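You operate a simulated robot arm through the tools that you are given. There is no shell and no other tool.

The job below is to be done with a simulated robot arm. You get a single attempt, and the scene is never put back.

TASK
Arm the pink tent card's input and turn its gain till the meter reads GOOD.
Fine: press its phantom key in for the mic, use the tone for the reading and switch the tone off after; leave the other inputs alone.

Only the result counts: the job must be done as asked and must still hold three seconds after the hand-in. Knocking over, shifting, dropping, spilling or breaking anything else fails it.

THE ROBOT
A 7-joint arm with a three-finger gripper, fixed in place. Base frame: the origin is on the floor under the middle of its stand, x ahead of it, y to its left, z up. Readings come in mm, degrees, newtons and seconds.
It reaches about 1342 mm from its shoulder. Its first joint turns from -166.0 to 166.0 degrees. Payload 2.69 kg.
Tool frame: the origin (TCP) lies between the finger pads and is the grasp point; the fingertips stand 30 mm ahead of it; z points along the fingers, y is the line along which they close. The gripper opens to 128 mm; its body begins 117 mm behind the TCP.
Orientation is told as [roll, pitch, yaw] about the base's x, y, z axes, in that order, counted from this pose: with the fingers straight down and closing along the base's y, the tool's x points along the base's -x, its y along +y and its z along -z.

THE INTERFACE
- The arm moves only by the tool arm_command. Its argument "increments" is a list of rows, each a list of 7 numbers: the shift along the tool's x, y, z in mm, then the turn, a rotation vector about the tool's x, y, z in degrees, then the closure in counts, from 0 (fully open) to 255 (shut). In form: [[tx, ty, tz, wx, wy, wz, claw], ...]. A call has 1 to 20 rows; each row shifts and turns the commanded pose from where the row before left it, along the tool's axes as they then stand. Each row takes 0.2 s and may step no farther than 50 mm and 8.6 degrees from the row before; otherwise, or with a gripper value out of range, the whole call is refused. A pose out of reach is approached as far as the arm can. The call stops where the force on the tool passes 90 N (or 10 N more than at its start, if that is more) or the arm is blocked; 0.2 s more then pass. The fingers move at their own pace (about 127 mm/s each) and stop on an object; they squeeze with about 30 N. The grip force told is the motor's: it shows also when the fingers shut on nothing. Time passes only in rows, and 0.2 s behind the last, so rows that do not move let the fingers close. It gives the time, the measured TCP pose, the force on the tool (base axes), the opening and the grip force at its end, in the units of the frame above (readings bear some noise), with the torque about the TCP (base axes, N m) and any sound that the robot's microphone picked up, and new pictures: "views" is both (left out), scene, wrist or none.
- Cameras (640 x 400 px; columns grow to the right, rows downward): "scene" is fixed at [219.5, 650.2, 1203.4]; the picture's right is [-0.87, -0.49, 0.00], its down [-0.17, 0.31, -0.94] and it looks along [0.46, -0.82, -0.35] (base axes); focal length 342 px, centre (320, 200). "wrist" rides on the gripper at [58, 54, -131] in the tool frame; the picture's right is [-0.68, 0.74, 0.00], its down [-0.62, -0.57, -0.55] and it looks along [-0.40, -0.37, 0.84] (tool axes); focal length 234 px, centre (320, 200). There is no depth. A picture from a camera that has moved, and an enlarged one, comes with that camera's place and axes in the base frame and with its lens.
- slide_trunk(by): moves the trunk up (or, below 0, down) by that many mm; the arm rides with it, the base frame stays. It gives what a move gives, with no picture.
- enlarge(camera, box): a new picture of the part [left, top, right, bottom] of that camera's present view, enlarged. The clock stands still meanwhile.
- finish_job(): hands the job in; it is judged then, once.

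Nothing tells you positions but the pictures and the camera data. Unless the task says otherwise, let go and move clear before handing in.

The tools are called by a JSON object that holds its "api" and its "payload". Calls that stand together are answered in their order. arm_command: Moves the arm, as the interface text tells. Its arguments: {"type":"object","properties":{"increments":{"type":"array","items":{"type":"array","items":{"type":"number"}}},"views":{"type":"string","enum":["both","scene","wrist","none"]}},"required":["increments"]} The other tools are called the same way: slide_trunk (by) moves the trunk up or down; enlarge (camera, box) takes an enlarged picture of a part of a camera's view; finish_job () hands the job in.

At the start:

```text
clock: 0.0
tool_pos: [695.4, -66.0, 1100.5]
orientation: [0.0, 0.0, 0.0]
wrist_force: [0.3, 0.3, -0.3]
torque: [-0.01, 0.0, 0.02]
grip_width: 127.9
grasp_force: 0.1
trunk travel left (down, up): [-150.0, 200.0]
```

scene: 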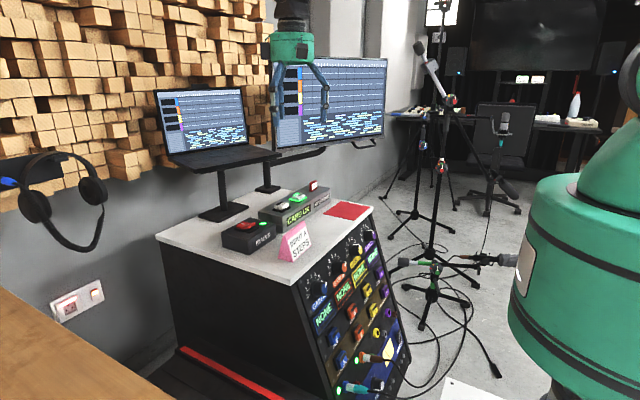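
wrist: 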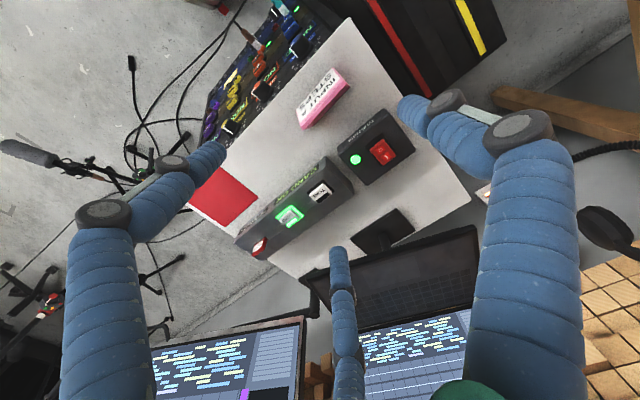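

I see a desk/rack with a pink tent card, a top surface with switches, and a sloped front panel with knobs facing the robot. I'll first enlarge the parts to read labels.

{"api": "enlarge", "payload": {"camera": "scene", "box": [290, 210, 420, 400]}}

{"api": "enlarge", "payload": {"camera": "scene", "box": [210, 170, 380, 276]}}

{"api": "enlarge", "payload": {"camera": "wrist", "box": [190, 0, 430, 150]}}

{"api": "enlarge", "payload": {"camera": "wrist", "box": [220, 110, 420, 260]}}

```text
2.11 times, centred on (355, 305) of scene
camera zoom: at [219.5, 650.2, 1203.4], right [-0.87, -0.49, 0.0], down [-0.17, 0.31, -0.94], along [0.46, -0.82, -0.35], focal length 720 px, centre (246, -21)
```

zoom: 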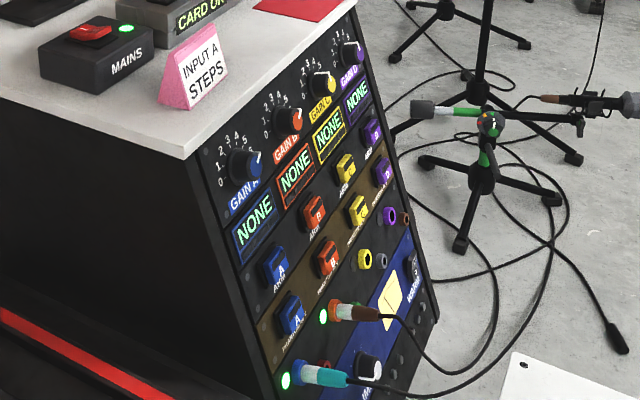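

```text
3.76 times, centred on (295, 223) of scene
camera zoom: at [219.5, 650.2, 1203.4], right [-0.87, -0.49, 0.0], down [-0.17, 0.31, -0.94], along [0.46, -0.82, -0.35], focal length 1287 px, centre (414, 113)
```

zoom: 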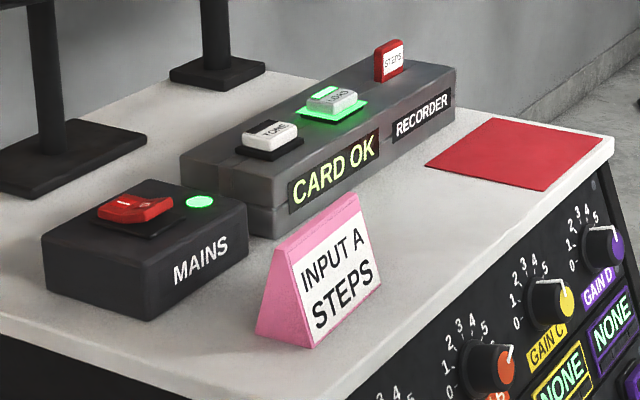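

```text
2.67 times, centred on (310, 75) of wrist
camera zoom: at [636.7, -11.6, 1232.3], right [0.68, 0.74, 0.0], down [0.62, -0.57, 0.55], along [0.4, -0.37, -0.84], focal length 624 px, centre (347, 533)
```

zoom: 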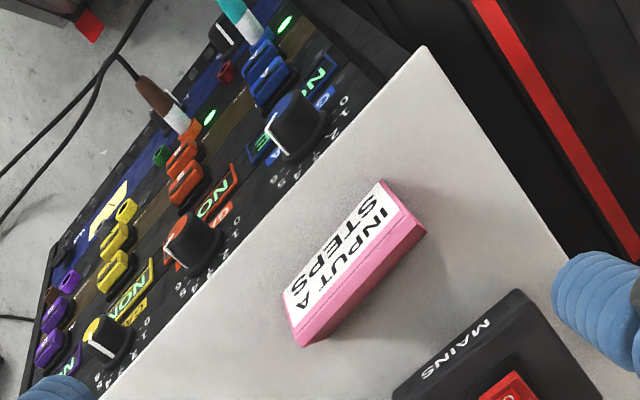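

```text
2.67 times, centred on (320, 185) of wrist
camera zoom: at [636.7, -11.6, 1232.3], right [0.68, 0.74, 0.0], down [0.62, -0.57, 0.55], along [0.4, -0.37, -0.84], focal length 624 px, centre (320, 240)
```

zoom: 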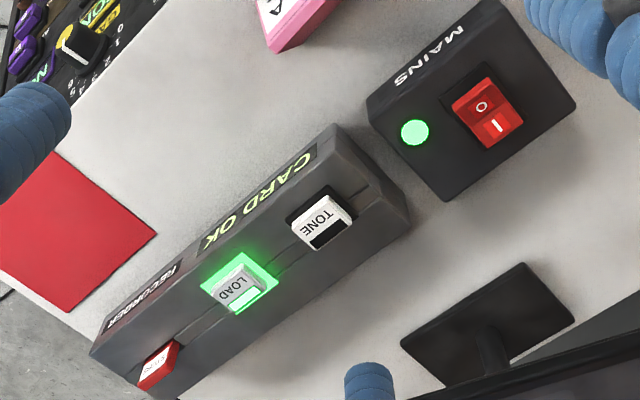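

The pink tent card says "INPUT A / STEPS", so the job concerns the blue column, Input A. The recorder shows "CARD OK", and MAINS is on. The panel slopes and faces the robot, with its top edge near x≈637 and z≈710. I'll move the wrist camera back to look straight onto the panel.

{"api": "arm_command", "payload": {"increments": [[42, 0, 10, 0, 0, 0, 0], [42, 0, 10, 0, 0, 0, 0], [42, 0, 10, 0, 0, 0, 0], [42, 0, 10, 0, 0, 0, 0], [42, 0, 10, 0, 0, 0, 0], [42, 0, 10, 0, 0, 0, 0], [42, 0, 10, 0, 0, 0, 0], [0, 0, 0, 0, 0, 0, 0]]}}

```text
clock: 1.8
tool_pos: [396.8, -63.9, 1030.9]
orientation: [0.0, -0.1, 0.0]
wrist_force: [0.3, 0.6, -0.4]
torque: [0.0, -0.07, -0.01]
grip_width: 128.0
grasp_force: 0.1
trunk travel left (down, up): [-150.0, 200.0]
camera wrist: at [339.2, -9.6, 1161.6], right [0.68, 0.74, 0.0], down [0.61, -0.57, 0.55], along [0.4, -0.37, -0.84], focal length 234 px, centre (320, 200)
```

scene: 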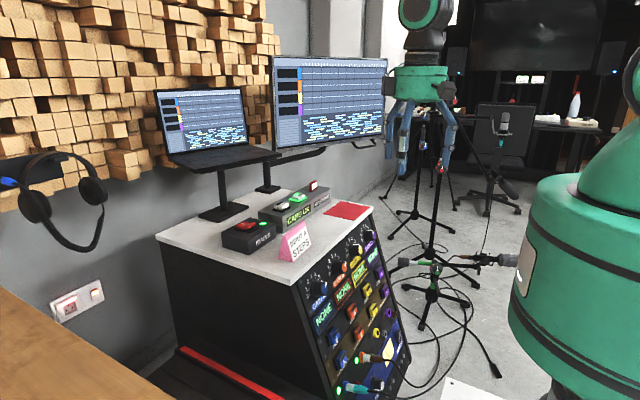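
wrist: 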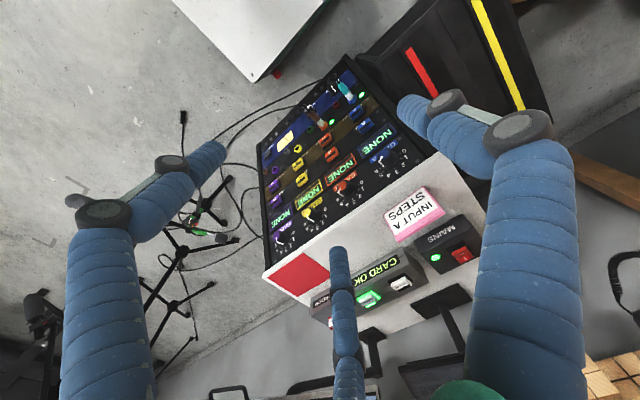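

{"api": "enlarge", "payload": {"camera": "wrist", "box": [250, 50, 430, 162]}}

{"api": "enlarge", "payload": {"camera": "wrist", "box": [320, 60, 430, 200]}}

{"api": "enlarge", "payload": {"camera": "wrist", "box": [260, 70, 360, 150]}}

```text
3.56 times, centred on (340, 106) of wrist
camera zoom: at [339.2, -9.6, 1161.6], right [0.68, 0.74, 0.0], down [0.61, -0.57, 0.55], along [0.4, -0.37, -0.84], focal length 833 px, centre (249, 534)
```

zoom: 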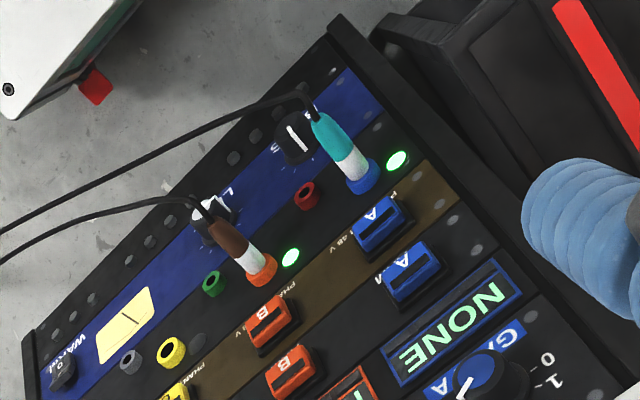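

```text
2.86 times, centred on (375, 130) of wrist
camera zoom: at [339.2, -9.6, 1161.6], right [0.68, 0.74, 0.0], down [0.61, -0.57, 0.55], along [0.4, -0.37, -0.84], focal length 669 px, centre (163, 400)
```

zoom: 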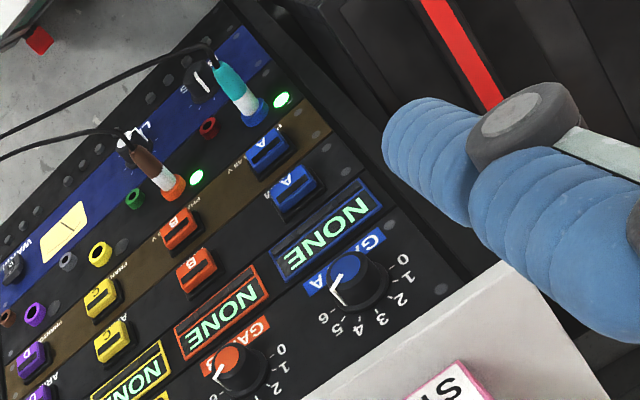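

```text
5.00 times, centred on (310, 110) of wrist
camera zoom: at [339.2, -9.6, 1161.6], right [0.68, 0.74, 0.0], down [0.61, -0.57, 0.55], along [0.4, -0.37, -0.84], focal length 1171 px, centre (370, 650)
```

zoom: 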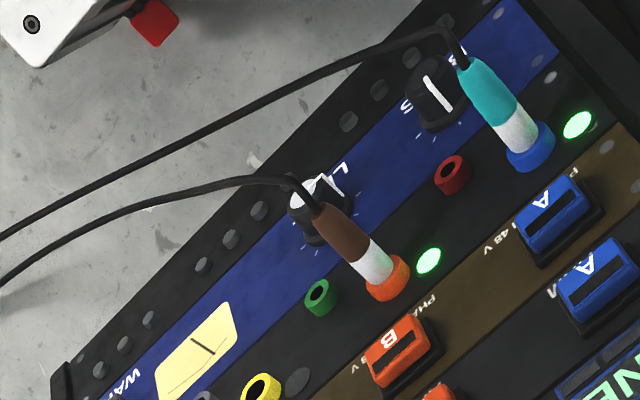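

{"api": "enlarge", "payload": {"camera": "scene", "box": [295, 260, 375, 310]}}

{"api": "enlarge", "payload": {"camera": "scene", "box": [310, 310, 410, 400]}}

{"api": "enlarge", "payload": {"camera": "scene", "box": [325, 225, 405, 325]}}

```text
8.00 times, centred on (335, 285) of scene
camera zoom: at [219.5, 650.2, 1203.4], right [-0.87, -0.49, 0.0], down [-0.17, 0.31, -0.94], along [0.46, -0.82, -0.35], focal length 2734 px, centre (200, -480)
```

zoom: 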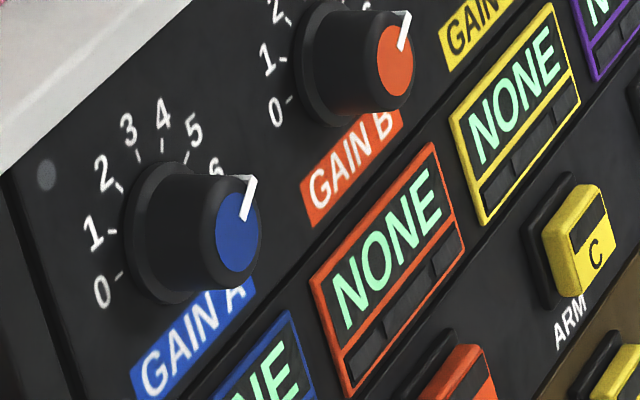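

```text
4.44 times, centred on (360, 355) of scene
camera zoom: at [219.5, 650.2, 1203.4], right [-0.87, -0.49, 0.0], down [-0.17, 0.31, -0.94], along [0.46, -0.82, -0.35], focal length 1519 px, centre (142, -489)
```

zoom: 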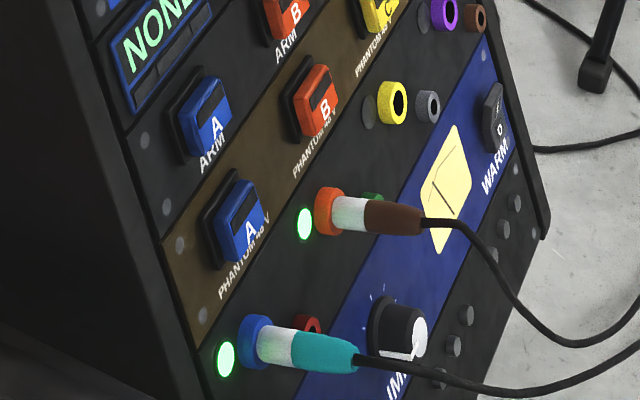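

```text
4.00 times, centred on (365, 275) of scene
camera zoom: at [219.5, 650.2, 1203.4], right [-0.87, -0.49, 0.0], down [-0.17, 0.31, -0.94], along [0.46, -0.82, -0.35], focal length 1367 px, centre (140, -100)
```

zoom: 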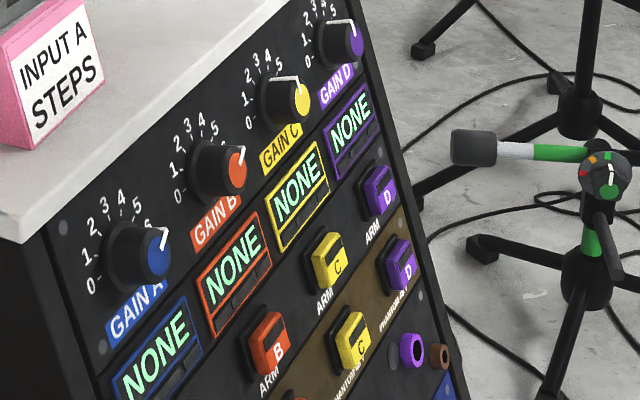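

The column layout is clear: from the top, the gain knob, meter, ARM key, PHANTOM 48 V key and mic socket. I estimate knob A at (591,-37,658), ARM A at (559,-38,511), PHANTOM A at (536,-39,438) and TONE at (823,-179,808). I'll shut the fingers to see the shape of their tips before pressing anything.

{"api": "arm_command", "payload": {"increments": [[0, 0, 0, 0, 0, 0, 255], [0, 0, 0, 0, 0, 0, 255], [0, 0, 0, 0, 0, 0, 255], [0, 0, 0, 0, 0, 0, 255], [0, 0, 0, 0, 0, 0, 255]]}}

{"api": "enlarge", "payload": {"camera": "scene", "box": [350, 20, 500, 200]}}

```text
clock: 3.0
tool_pos: [398.1, -64.1, 1030.5]
orientation: [0.0, 0.0, 0.0]
wrist_force: [0.8, 0.4, -0.7]
torque: [0.03, -0.01, -0.02]
grip_width: 2.1
grasp_force: 29.7
trunk travel left (down, up): [-150.0, 200.0]
camera wrist: at [340.3, -9.7, 1161.3], right [0.68, 0.74, 0.0], down [0.62, -0.57, 0.55], along [0.4, -0.37, -0.84], focal length 234 px, centre (320, 200)
```

scene: 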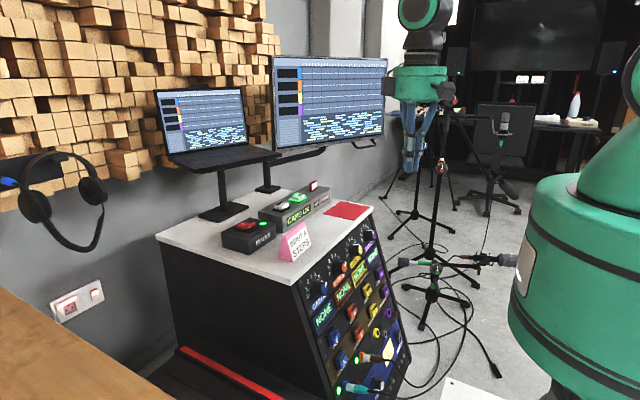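
wrist: 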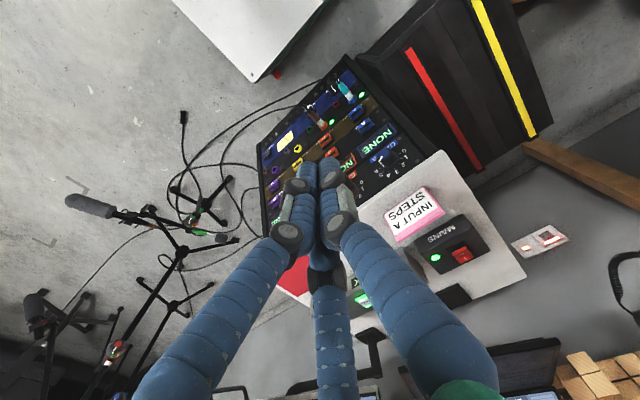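

```text
2.22 times, centred on (425, 110) of scene
camera zoom: at [219.5, 650.2, 1203.4], right [-0.87, -0.49, 0.0], down [-0.17, 0.31, -0.94], along [0.46, -0.82, -0.35], focal length 760 px, centre (87, 400)
```

zoom: 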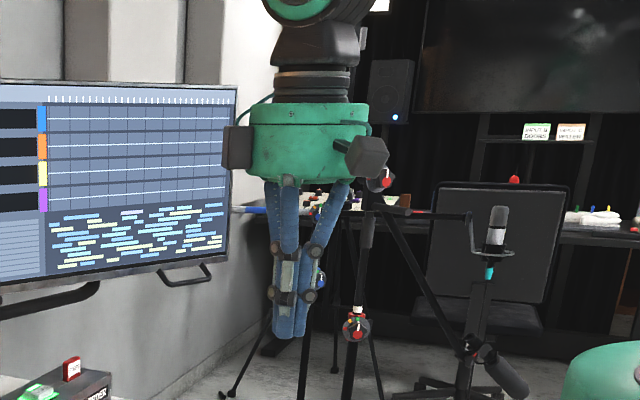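

{"api": "enlarge", "payload": {"camera": "scene", "box": [505, 65, 555, 95]}}

{"api": "enlarge", "payload": {"camera": "wrist", "box": [265, 120, 315, 160]}}

{"api": "enlarge", "payload": {"camera": "wrist", "box": [350, 120, 410, 170]}}

```text
12.80 times, centred on (530, 80) of scene
camera zoom: at [219.5, 650.2, 1203.4], right [-0.87, -0.49, 0.0], down [-0.17, 0.31, -0.94], along [0.46, -0.82, -0.35], focal length 4375 px, centre (-2368, 1736)
```

zoom: 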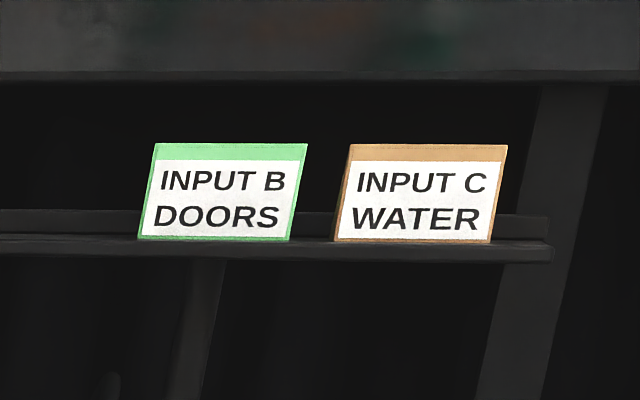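

```text
10.00 times, centred on (290, 140) of wrist
camera zoom: at [340.3, -9.7, 1161.3], right [0.68, 0.74, 0.0], down [0.62, -0.57, 0.55], along [0.4, -0.37, -0.84], focal length 2342 px, centre (620, 800)
```

zoom: 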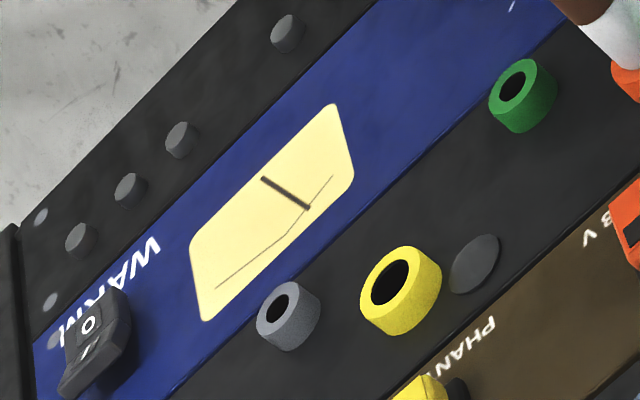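

```text
8.00 times, centred on (380, 145) of wrist
camera zoom: at [340.3, -9.7, 1161.3], right [0.68, 0.74, 0.0], down [0.62, -0.57, 0.55], along [0.4, -0.37, -0.84], focal length 1873 px, centre (-160, 640)
```

zoom: 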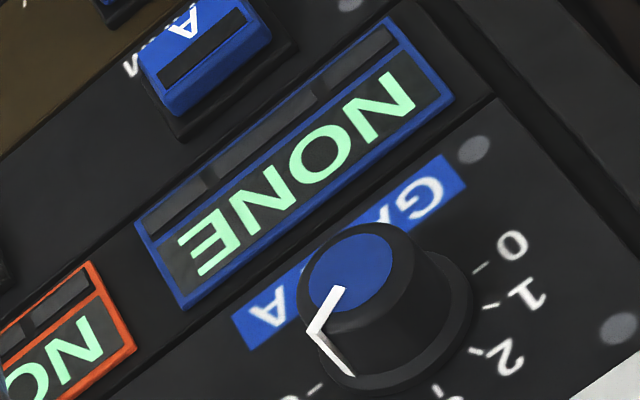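

The shut fingers make a compact tip. I'll tilt the tool 35° so its body leans away from the laptop edge, then hover above the TONE key.

{"api": "arm_command", "payload": {"increments": [[-39.2, -11.5, 10, 0, -3.5, 0, 255], [-38.5, -11.5, 12.4, 0, -3.5, 0, 255], [-37.7, -11.5, 14.7, 0, -3.5, 0, 255], [-36.7, -11.5, 17.0, 0, -3.5, 0, 255], [-35.6, -11.5, 19.2, 0, -3.5, 0, 255], [-34.4, -11.5, 21.3, 0, -3.5, 0, 255], [-33.0, -11.5, 23.4, 0, -3.5, 0, 255], [-31.5, -11.5, 25.4, 0, -3.5, 0, 255], [-29.9, -11.5, 27.2, 0, -3.5, 0, 255], [-28.2, -11.5, 29.0, 0, -3.5, 0, 255], [0, 0, 0, 0, 0, 0, 255]]}}

```text
clock: 5.4
tool_pos: [793.0, -184.0, 929.1]
orientation: [0.0, -35.0, 0.0]
wrist_force: [0.6, -0.1, 0.0]
torque: [0.01, 0.03, 0.06]
grip_width: 2.1
grasp_force: 30.4
trunk travel left (down, up): [-150.0, 200.0]
camera wrist: at [670.4, -129.7, 1003.3], right [0.55, 0.74, 0.39], down [0.19, -0.57, 0.8], along [0.81, -0.37, -0.45], focal length 234 px, centre (320, 200)
```

scene: 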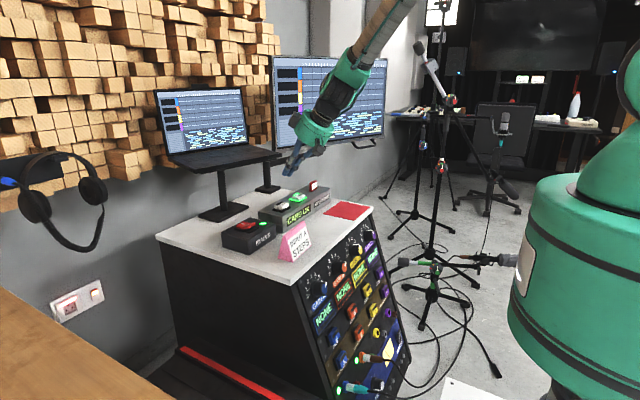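
wrist: 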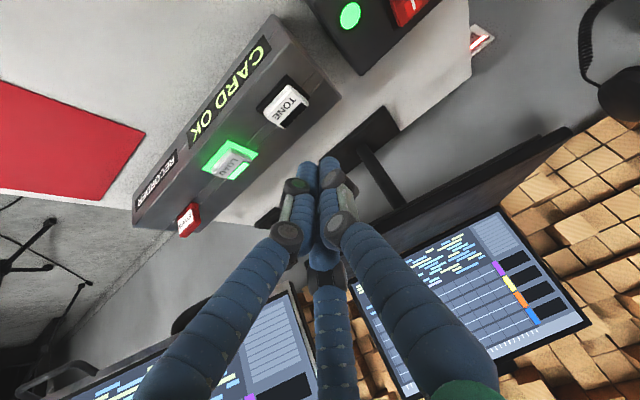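

{"api": "enlarge", "payload": {"camera": "wrist", "box": [180, 30, 380, 200]}}

{"api": "enlarge", "payload": {"camera": "scene", "box": [250, 130, 350, 230]}}

```text
2.35 times, centred on (280, 115) of wrist
camera zoom: at [670.4, -129.7, 1003.3], right [0.55, 0.74, 0.39], down [0.19, -0.57, 0.8], along [0.81, -0.37, -0.45], focal length 551 px, centre (414, 400)
```

zoom: 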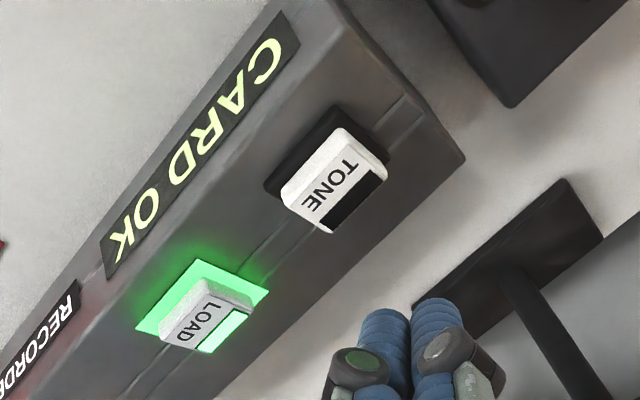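

```text
4.00 times, centred on (300, 180) of scene
camera zoom: at [219.5, 650.2, 1203.4], right [-0.87, -0.49, 0.0], down [-0.17, 0.31, -0.94], along [0.46, -0.82, -0.35], focal length 1367 px, centre (400, 280)
```

zoom: 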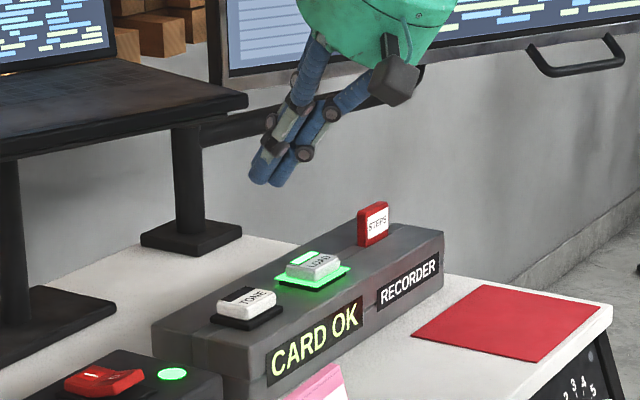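

{"api": "arm_command", "payload": {"increments": [[13, -1, 28.4, 0, 0, 0, 255], [13, -1, 28.4, 0, 0, 0, 255], [13, -1, 28.4, 0, 0, 0, 255], [0, 0, 0, 0, 0, 0, 255]]}}

{"api": "enlarge", "payload": {"camera": "wrist", "box": [240, 80, 400, 220]}}

{"api": "enlarge", "payload": {"camera": "scene", "box": [250, 130, 350, 230]}}

```text
clock: 6.4
tool_pos: [807.4, -184.2, 836.5]
orientation: [0.0, -35.0, 0.0]
wrist_force: [0.8, 0.3, 0.4]
torque: [-0.01, 0.01, -0.01]
grip_width: 2.0
grasp_force: 30.1
trunk travel left (down, up): [-150.0, 200.0]
camera wrist: at [685.0, -130.3, 910.2], right [0.55, 0.74, 0.39], down [0.19, -0.57, 0.8], along [0.81, -0.37, -0.45], focal length 234 px, centre (320, 200)
```

scene: 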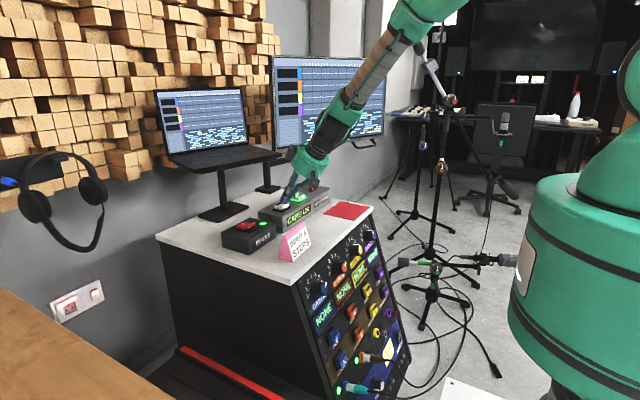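
wrist: 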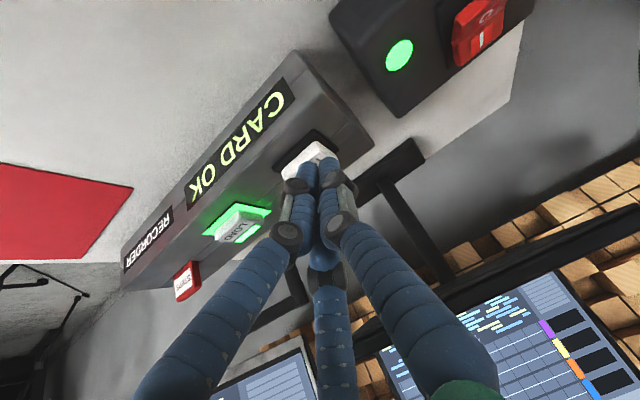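

```text
2.86 times, centred on (320, 150) of wrist
camera zoom: at [685.0, -130.3, 910.2], right [0.55, 0.74, 0.39], down [0.19, -0.57, 0.8], along [0.81, -0.37, -0.45], focal length 669 px, centre (320, 343)
```

zoom: 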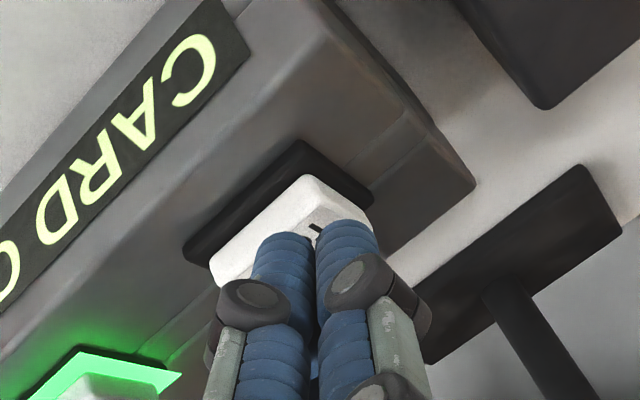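

```text
4.00 times, centred on (300, 180) of scene
camera zoom: at [219.5, 650.2, 1203.4], right [-0.87, -0.49, 0.0], down [-0.17, 0.31, -0.94], along [0.46, -0.82, -0.35], focal length 1367 px, centre (400, 280)
```

zoom: 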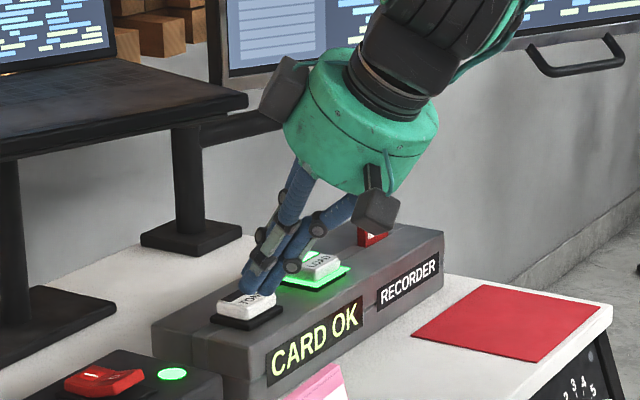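

The fingertips hover just above the TONE key. I'll press straight down in small steps and watch the force and sound.

{"api": "arm_command", "payload": {"increments": [[1.72, 0, 2.46, 0, 0, 0, 255], [1.72, 0, 2.46, 0, 0, 0, 255], [1.72, 0, 2.46, 0, 0, 0, 255], [1.72, 0, 2.46, 0, 0, 0, 255]], "views": "wrist"}}

```text
clock: 7.4
tool_pos: [809.1, -184.3, 825.9]
orientation: [0.0, -35.1, 0.0]
wrist_force: [0.0, 0.7, -0.6]
torque: [0.0, -0.01, 0.0]
grip_width: 2.0
grasp_force: 29.7
trunk travel left (down, up): [-150.0, 200.0]
camera wrist: at [686.6, -130.5, 900.0], right [0.55, 0.74, 0.39], down [0.19, -0.57, 0.8], along [0.81, -0.37, -0.45], focal length 234 px, centre (320, 200)
```

wrist: 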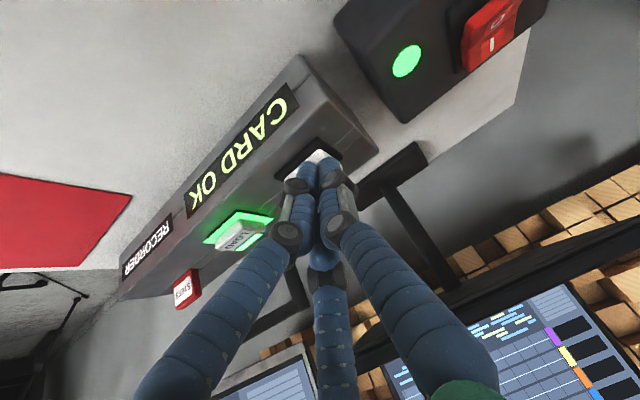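

{"api": "arm_command", "payload": {"increments": [[1.15, 0, 1.64, 0, 0, 0, 255], [1.15, 0, 1.64, 0, 0, 0, 255], [1.15, 0, 1.64, 0, 0, 0, 255]], "views": "scene"}}

{"api": "enlarge", "payload": {"camera": "scene", "box": [250, 170, 320, 230]}}

```text
clock: 8.2
tool_pos: [809.5, -183.9, 818.6]
orientation: [0.1, -35.0, 0.0]
wrist_force: [-0.3, 1.1, 1.3]
torque: [0.01, 0.02, 0.01]
grip_width: 5.9
grasp_force: 31.3
trunk travel left (down, up): [-150.0, 200.0]
heard: click
```

scene: 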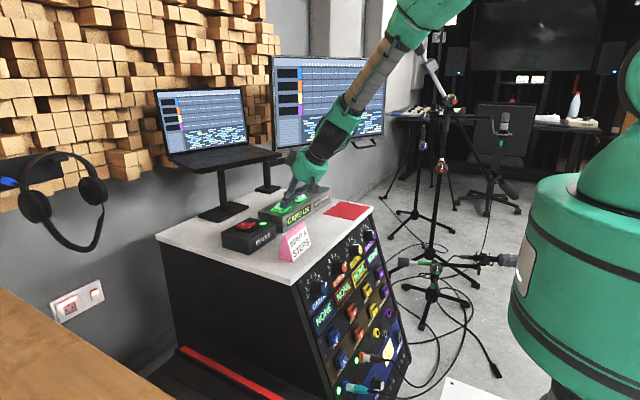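

```text
6.67 times, centred on (285, 200) of scene
camera zoom: at [219.5, 650.2, 1203.4], right [-0.87, -0.49, 0.0], down [-0.17, 0.31, -0.94], along [0.46, -0.82, -0.35], focal length 2279 px, centre (553, 200)
```

zoom: 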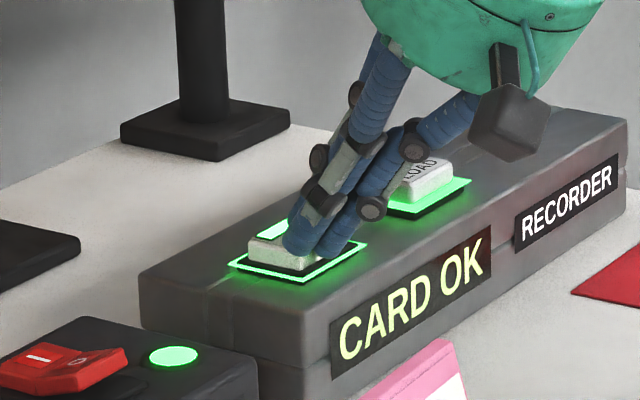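

A click, and the TONE key lamp lit green. I'll lift off and check that it stays on.

{"api": "arm_command", "payload": {"increments": [[-11.5, 0, -16.4, 0, 0, 0, 255], [-11.5, 0, -16.4, 0, 0, 0, 255], [-22.9, 0, -32.8, 0, 0, 0, 255], [-22.9, 0, -32.8, 0, 0, 0, 255]], "views": "both"}}

{"api": "enlarge", "payload": {"camera": "scene", "box": [250, 170, 320, 230]}}

{"api": "enlarge", "payload": {"camera": "scene", "box": [295, 260, 375, 360]}}

```text
clock: 9.2
tool_pos: [809.0, -185.8, 940.8]
orientation: [0.0, -35.0, -0.1]
wrist_force: [-0.9, 0.6, -0.2]
torque: [-0.01, -0.08, -0.02]
grip_width: 2.1
grasp_force: 31.6
trunk travel left (down, up): [-150.0, 200.0]
camera wrist: at [686.5, -130.7, 1014.1], right [0.56, 0.74, 0.39], down [0.19, -0.57, 0.8], along [0.81, -0.37, -0.45], focal length 234 px, centre (320, 200)
```

scene: 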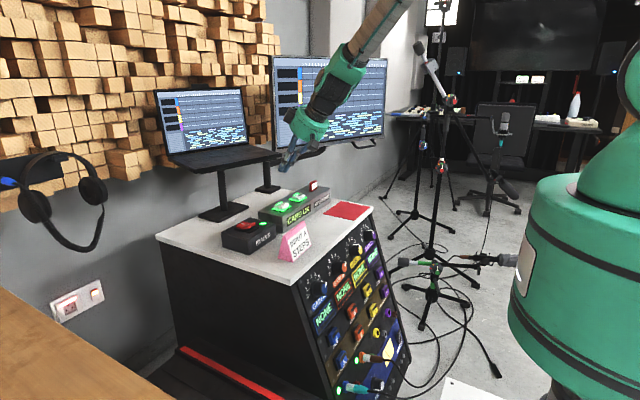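
wrist: 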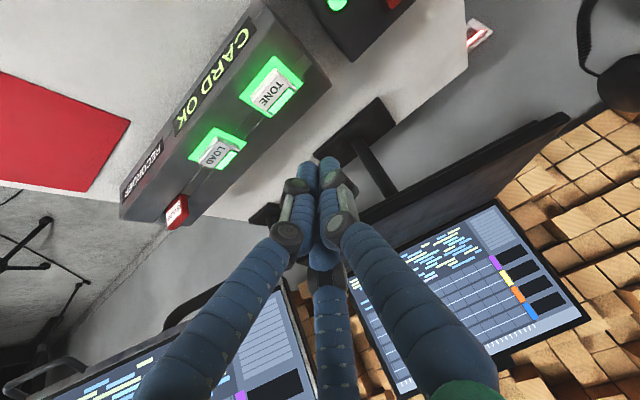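

```text
6.67 times, centred on (285, 200) of scene
camera zoom: at [219.5, 650.2, 1203.4], right [-0.87, -0.49, 0.0], down [-0.17, 0.31, -0.94], along [0.46, -0.82, -0.35], focal length 2279 px, centre (553, 200)
```

zoom: 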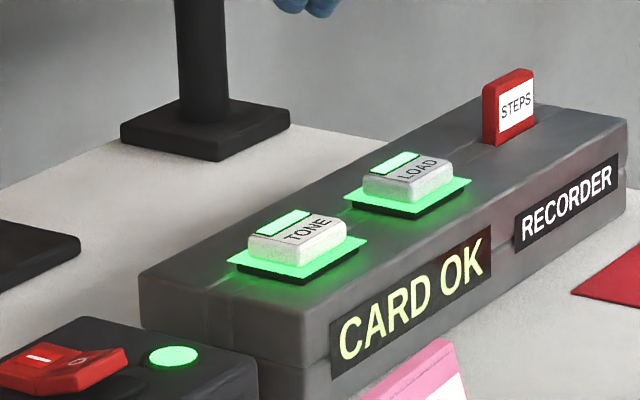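

```text
4.00 times, centred on (335, 310) of scene
camera zoom: at [219.5, 650.2, 1203.4], right [-0.87, -0.49, 0.0], down [-0.17, 0.31, -0.94], along [0.46, -0.82, -0.35], focal length 1367 px, centre (260, -240)
```

zoom: 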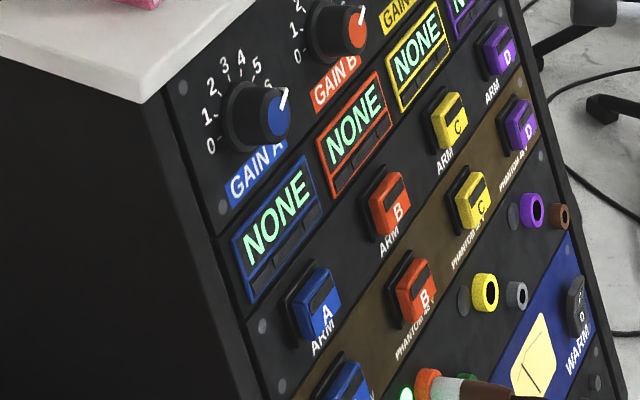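

TONE stays lit. Next I'll bring the tool back in front of the panel, tilting it towards the panel normal.

{"api": "arm_command", "payload": {"increments": [[30.5, 14.8, -14.0, 0, -2, 0, 255], [30.0, 14.8, -15.1, 0, -2, 0, 255], [29.4, 14.8, -16.1, 0, -2, 0, 255], [28.8, 14.8, -17.1, 0, -2, 0, 255], [28.2, 14.8, -18.1, 0, -2, 0, 255], [27.6, 14.8, -19.1, 0, -2, 0, 255], [26.9, 14.8, -20.0, 0, -2, 0, 255], [26.2, 14.8, -21.0, 0, -2, 0, 255], [25.4, 14.8, -21.9, 0, -2, 0, 255], [24.7, 14.8, -22.7, 0, -2, 0, 255], [0, 0, 0, 0, 0, 0, 255]]}}

```text
clock: 11.6
tool_pos: [485.8, -40.0, 905.1]
orientation: [2.4, -54.5, -1.9]
wrist_force: [0.5, 0.5, 0.0]
torque: [-0.03, 0.02, -0.04]
grip_width: 2.3
grasp_force: 31.9
out of reach, approached as far as the arm can: row 9, 10
trunk travel left (down, up): [-150.0, 200.0]
camera wrist: at [344.2, 13.8, 935.4], right [0.39, 0.72, 0.57], down [-0.09, -0.59, 0.81], along [0.92, -0.37, -0.16], focal length 234 px, centre (320, 200)
```

scene: 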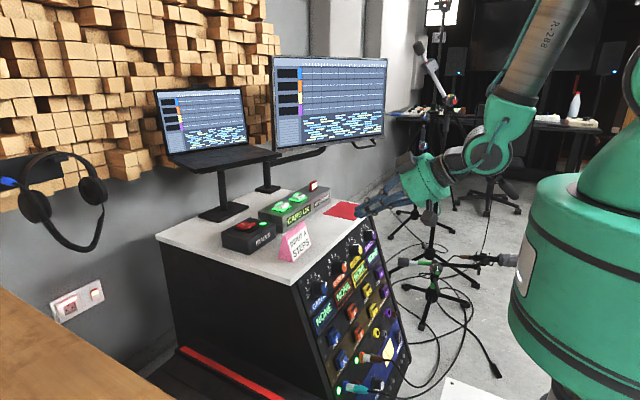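
wrist: 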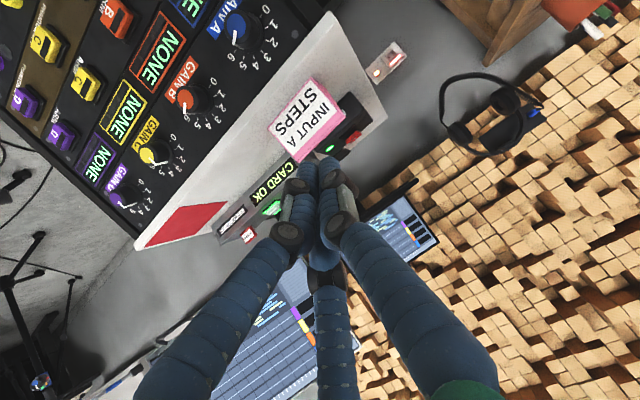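

The arm is folded near its elbow limit at this height, since the wrist is too close to the shoulder. Raising the trunk 100 mm gives it room, and then I'll go down in front of the panel.

{"api": "slide_trunk", "payload": {"by": 100}}

```text
clock: 12.9
tool_pos: [485.0, -39.9, 1005.0]
orientation: [2.6, -54.5, -1.9]
wrist_force: [0.5, 0.1, 0.1]
torque: [0.02, -0.01, 0.0]
grip_width: 2.2
grasp_force: 31.4
trunk travel left (down, up): [-250.0, 100.0]
```

{"api": "arm_command", "payload": {"increments": [[32.8, 0, 22.9, 0, 0, 0, 255], [32.8, 0, 22.9, 0, 0, 0, 255], [32.8, 0, 22.9, 0, 0, 0, 255], [32.8, 0, 22.9, 0, 0, 0, 255], [0, 0, 0, 0, 0, 0, 255]]}}

```text
clock: 14.1
tool_pos: [511.4, -34.5, 903.7]
orientation: [9.2, -52.8, -7.2]
wrist_force: [0.0, 0.4, 0.3]
torque: [-0.02, -0.01, -0.01]
grip_width: 2.0
grasp_force: 31.0
out of reach, approached as far as the arm can: row 1, 2, 3, 4
trunk travel left (down, up): [-250.0, 100.0]
camera wrist: at [371.2, 15.4, 939.7], right [0.4, 0.68, 0.61], down [-0.07, -0.64, 0.76], along [0.91, -0.35, -0.21], focal length 234 px, centre (320, 200)
```

scene: 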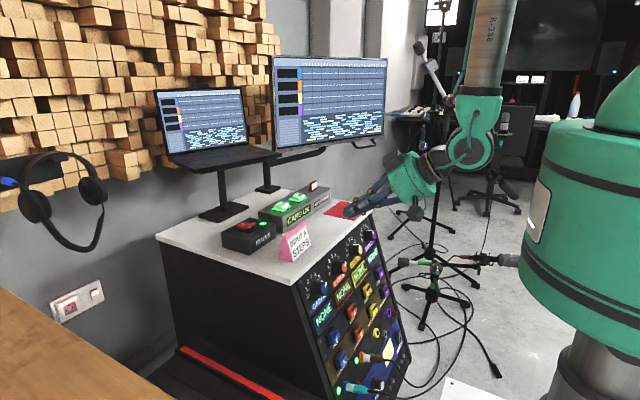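
wrist: 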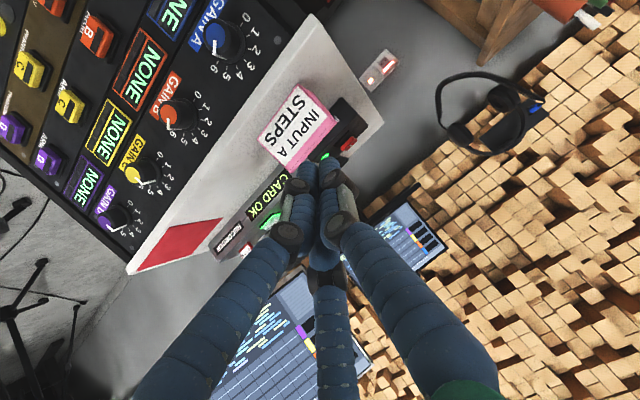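

The wrist can't flex further forward in this posture; it behaves like a Franka arm at its joint-6 limit. I'll raise the trunk fully. Then I'll unfold to tool-down and swing the tool around the vertical, from back through left to forward, so the forearm roll joint flips the flex direction.

{"api": "slide_trunk", "payload": {"by": 100}}

{"api": "arm_command", "payload": {"increments": [[39, 0, 0, 0, 8, 0, 255], [39, 0, 0, 0, 8, 0, 255], [39, 0, 0, 0, 8, 0, 255], [0, 0, 0, 0, 0, 0, 255]]}}

```text
clock: 15.5
tool_pos: [511.0, -35.2, 1001.8]
orientation: [9.2, -52.9, -7.1]
wrist_force: [-0.3, 0.3, -0.2]
torque: [-0.01, -0.03, -0.01]
grip_width: 1.8
grasp_force: 31.6
trunk travel left (down, up): [-350.0, 0.0]
```

```text
clock: 16.5
tool_pos: [428.3, -27.7, 919.8]
orientation: [6.5, -29.0, -2.9]
wrist_force: [-0.4, -0.7, -0.5]
torque: [-0.01, -0.04, -0.04]
grip_width: 2.4
grasp_force: 30.7
trunk travel left (down, up): [-350.0, 0.0]
camera wrist: at [314.1, 17.3, 1009.8], right [0.59, 0.7, 0.4], down [0.27, -0.64, 0.72], along [0.76, -0.32, -0.57], focal length 234 px, centre (320, 200)
```

scene: 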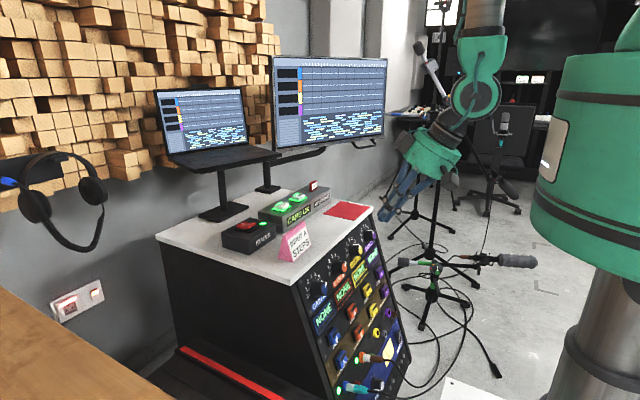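
wrist: 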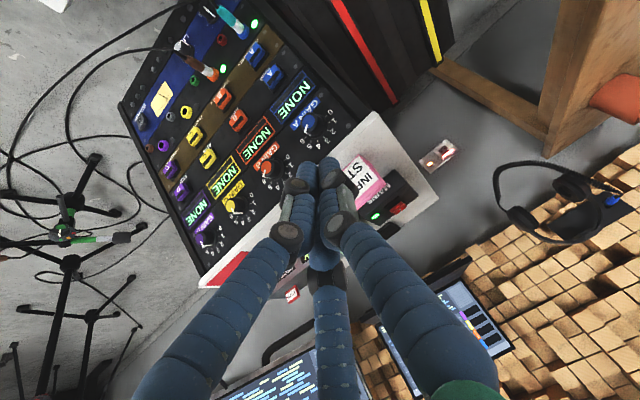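

{"api": "arm_command", "payload": {"increments": [[29.5, -11.5, 12.1, 0, 8, 0, 255], [27.5, -11.5, 16.1, 0, 8, 0, 255], [25.0, -11.5, 19.8, 0, 8, 0, 255], [22.0, -11.5, 23.1, 0, 8, 0, 255], [18.6, -11.5, 25.9, 0, 8, 0, 255], [14.8, -11.5, 28.2, 0, 8, 0, 255], [10.7, -11.5, 30.0, 0, 8, 0, 255], [6.4, -11.5, 31.2, 0, 8, 0, 255], [0, 0, 0, 0, 0, 0, 255]]}}

```text
clock: 18.7
tool_pos: [434.1, -128.7, 813.5]
orientation: [1.0, 10.8, 1.2]
wrist_force: [-1.4, 0.2, 0.4]
torque: [-0.03, -0.11, 0.02]
grip_width: 2.1
grasp_force: 31.1
out of reach, approached as far as the arm can: row 7, 8
trunk travel left (down, up): [-350.0, 0.0]
stopped in row 9: the arm was blocked; the commanded pose is now the measured one
camera wrist: at [399.8, -77.9, 954.0], right [0.65, 0.75, -0.11], down [0.72, -0.56, 0.41], along [0.25, -0.35, -0.9], focal length 234 px, centre (320, 200)
```

scene: 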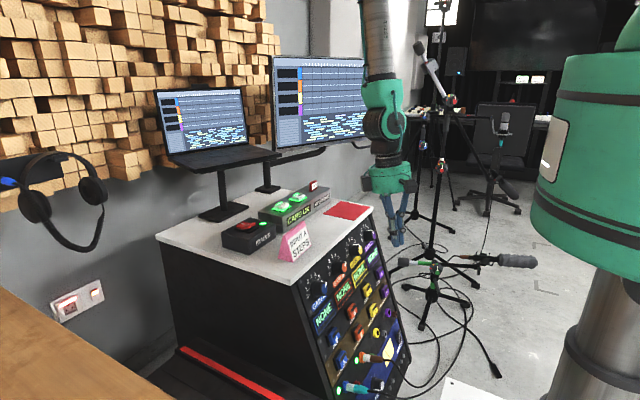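
wrist: 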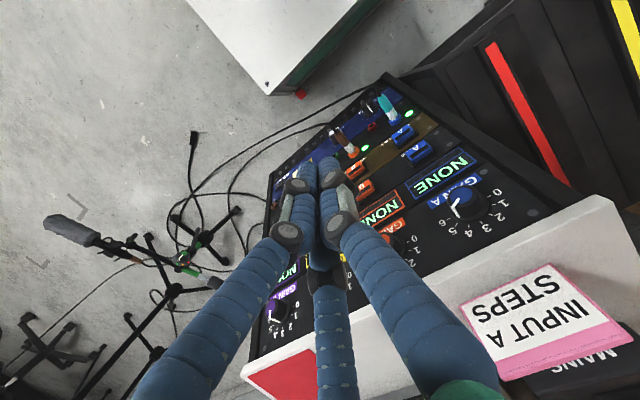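

{"api": "enlarge", "payload": {"camera": "scene", "box": [330, 0, 450, 260]}}

{"api": "enlarge", "payload": {"camera": "scene", "box": [520, 0, 640, 400]}}

```text
1.54 times, centred on (390, 130) of scene
camera zoom: at [219.5, 650.2, 1203.4], right [-0.87, -0.49, 0.0], down [-0.17, 0.31, -0.94], along [0.46, -0.82, -0.35], focal length 526 px, centre (212, 308)
```

zoom: 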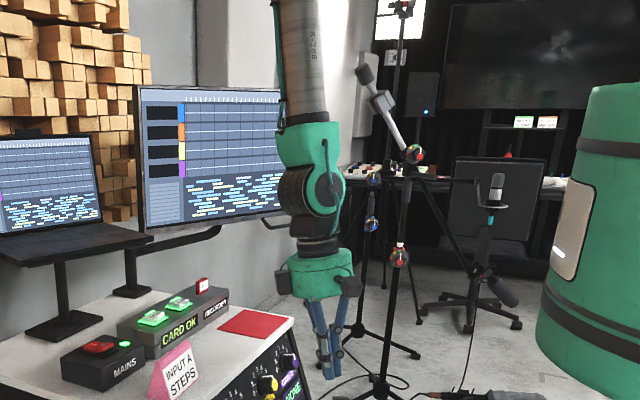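

```text
1.00 times, centred on (580, 200) of scene (not enlarged: the box is as wide or as high as the picture)
camera zoom: at [219.5, 650.2, 1203.4], right [-0.87, -0.49, 0.0], down [-0.17, 0.31, -0.94], along [0.46, -0.82, -0.35], focal length 342 px, centre (60, 200)
```

zoom: 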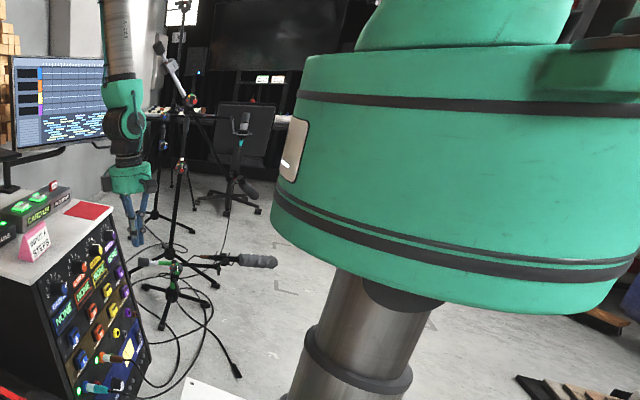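

{"api": "enlarge", "payload": {"camera": "scene", "box": [0, 0, 640, 10]}}

{"api": "enlarge", "payload": {"camera": "scene", "box": [630, 0, 640, 400]}}

```text
1.00 times, centred on (320, 5) of scene (not enlarged: the box is as wide or as high as the picture)
camera zoom: at [219.5, 650.2, 1203.4], right [-0.87, -0.49, 0.0], down [-0.17, 0.31, -0.94], along [0.46, -0.82, -0.35], focal length 342 px, centre (320, 395)
```

zoom: 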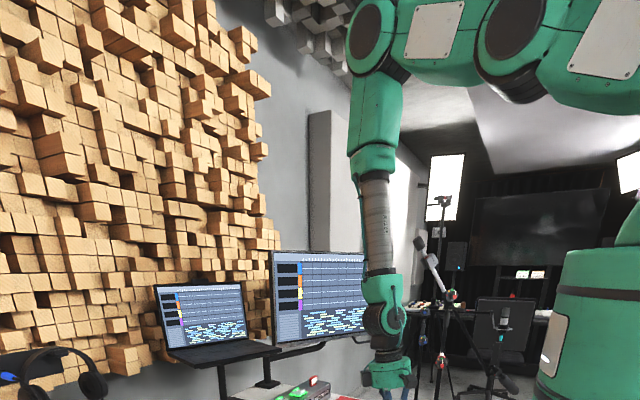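

```text
1.00 times, centred on (635, 200) of scene (not enlarged: the box is as wide or as high as the picture)
camera zoom: at [219.5, 650.2, 1203.4], right [-0.87, -0.49, 0.0], down [-0.17, 0.31, -0.94], along [0.46, -0.82, -0.35], focal length 342 px, centre (5, 200)
```

zoom: 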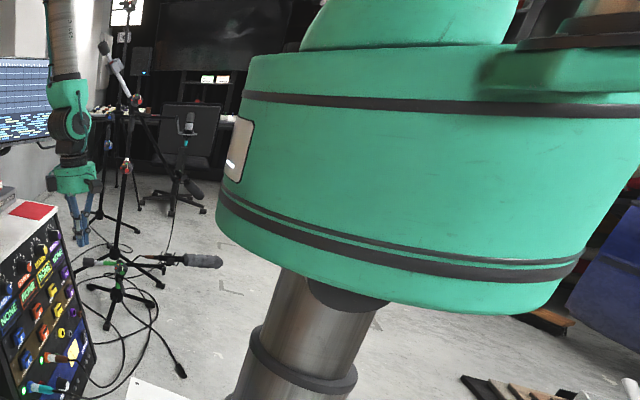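

The wide view shows the whole arm. Its wrist was aligned with the forearm, probably at its backward limit, so forward flex may be the natural direction. I'll try again from lower down, flexing forward with the wrist well clear of the shoulder.

{"api": "arm_command", "payload": {"increments": [[-14.8, 7.2, 21.6, 0, -7.75, 0, 255], [-11.7, 7.2, 23.4, 0, -7.75, 0, 255], [-8.5, 7.2, 24.8, 0, -7.75, 0, 255], [-5.1, 7.2, 25.7, 0, -7.75, 0, 255], [0, 0, 0, 0, 0, 0, 255]], "views": "scene"}}

{"api": "enlarge", "payload": {"camera": "scene", "box": [0, 0, 640, 10]}}

```text
clock: 19.9
tool_pos: [470.2, -94.8, 742.1]
orientation: [2.9, -16.5, 0.6]
wrist_force: [2.0, -0.7, 1.3]
torque: [0.04, 0.21, -0.01]
grip_width: 2.1
grasp_force: 30.9
out of reach, approached as far as the arm can: row 1, 3
trunk travel left (down, up): [-350.0, 0.0]
```

scene: 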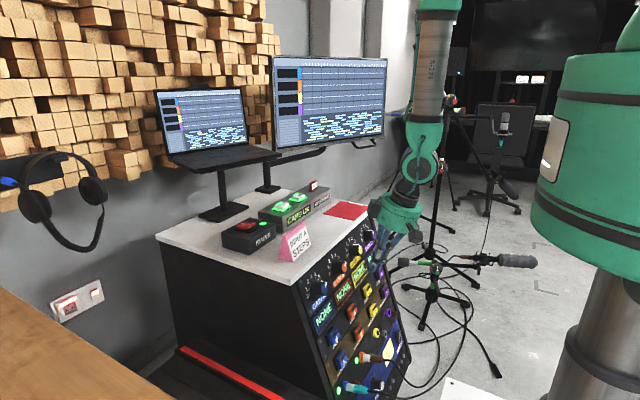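

```text
1.00 times, centred on (320, 5) of scene (not enlarged: the box is as wide or as high as the picture)
camera zoom: at [219.5, 650.2, 1203.4], right [-0.87, -0.49, 0.0], down [-0.17, 0.31, -0.94], along [0.46, -0.82, -0.35], focal length 342 px, centre (320, 395)
```

zoom: 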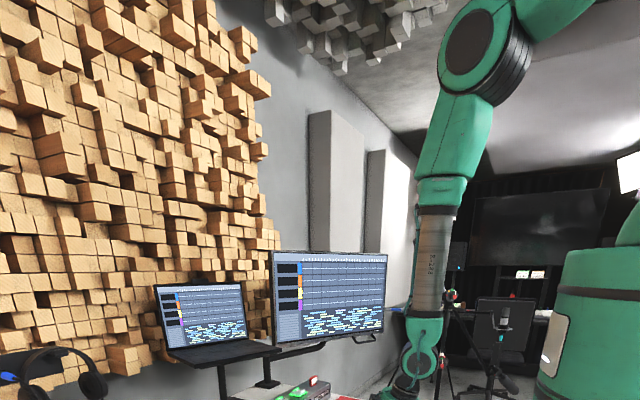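

{"api": "arm_command", "payload": {"increments": [[-9.0, -1, 4.8, 0, -6, 0, 255], [-8.5, -1, 5.7, 0, -6, 0, 255], [-7.8, -1, 6.5, 0, -6, 0, 255], [-7.1, -1, 7.3, 0, -6, 0, 255], [0, 0, 0, 0, 0, 0, 255]], "views": "scene"}}

{"api": "enlarge", "payload": {"camera": "scene", "box": [0, 0, 640, 10]}}

```text
clock: 21.1
tool_pos: [552.6, -110.0, 738.1]
orientation: [6.9, -39.3, -3.1]
wrist_force: [-0.9, 0.3, -0.5]
torque: [-0.02, 0.0, 0.03]
grip_width: 2.4
grasp_force: 31.2
out of reach, approached as far as the arm can: row 2, 3, 4
trunk travel left (down, up): [-350.0, 0.0]
```

scene: 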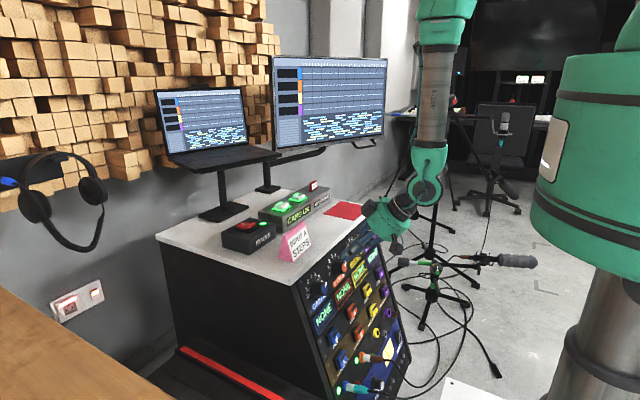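

```text
1.00 times, centred on (320, 5) of scene (not enlarged: the box is as wide or as high as the picture)
camera zoom: at [219.5, 650.2, 1203.4], right [-0.87, -0.49, 0.0], down [-0.17, 0.31, -0.94], along [0.46, -0.82, -0.35], focal length 342 px, centre (320, 395)
```

zoom: 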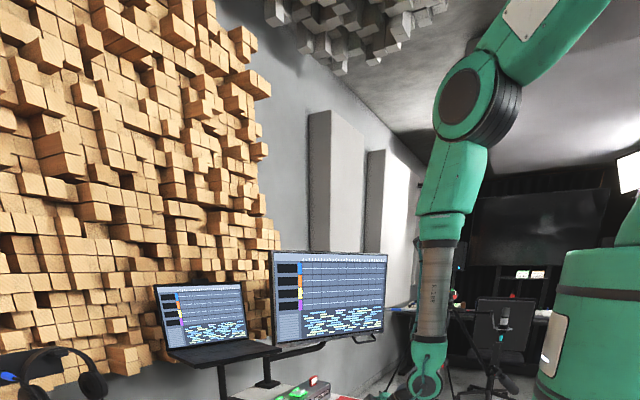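

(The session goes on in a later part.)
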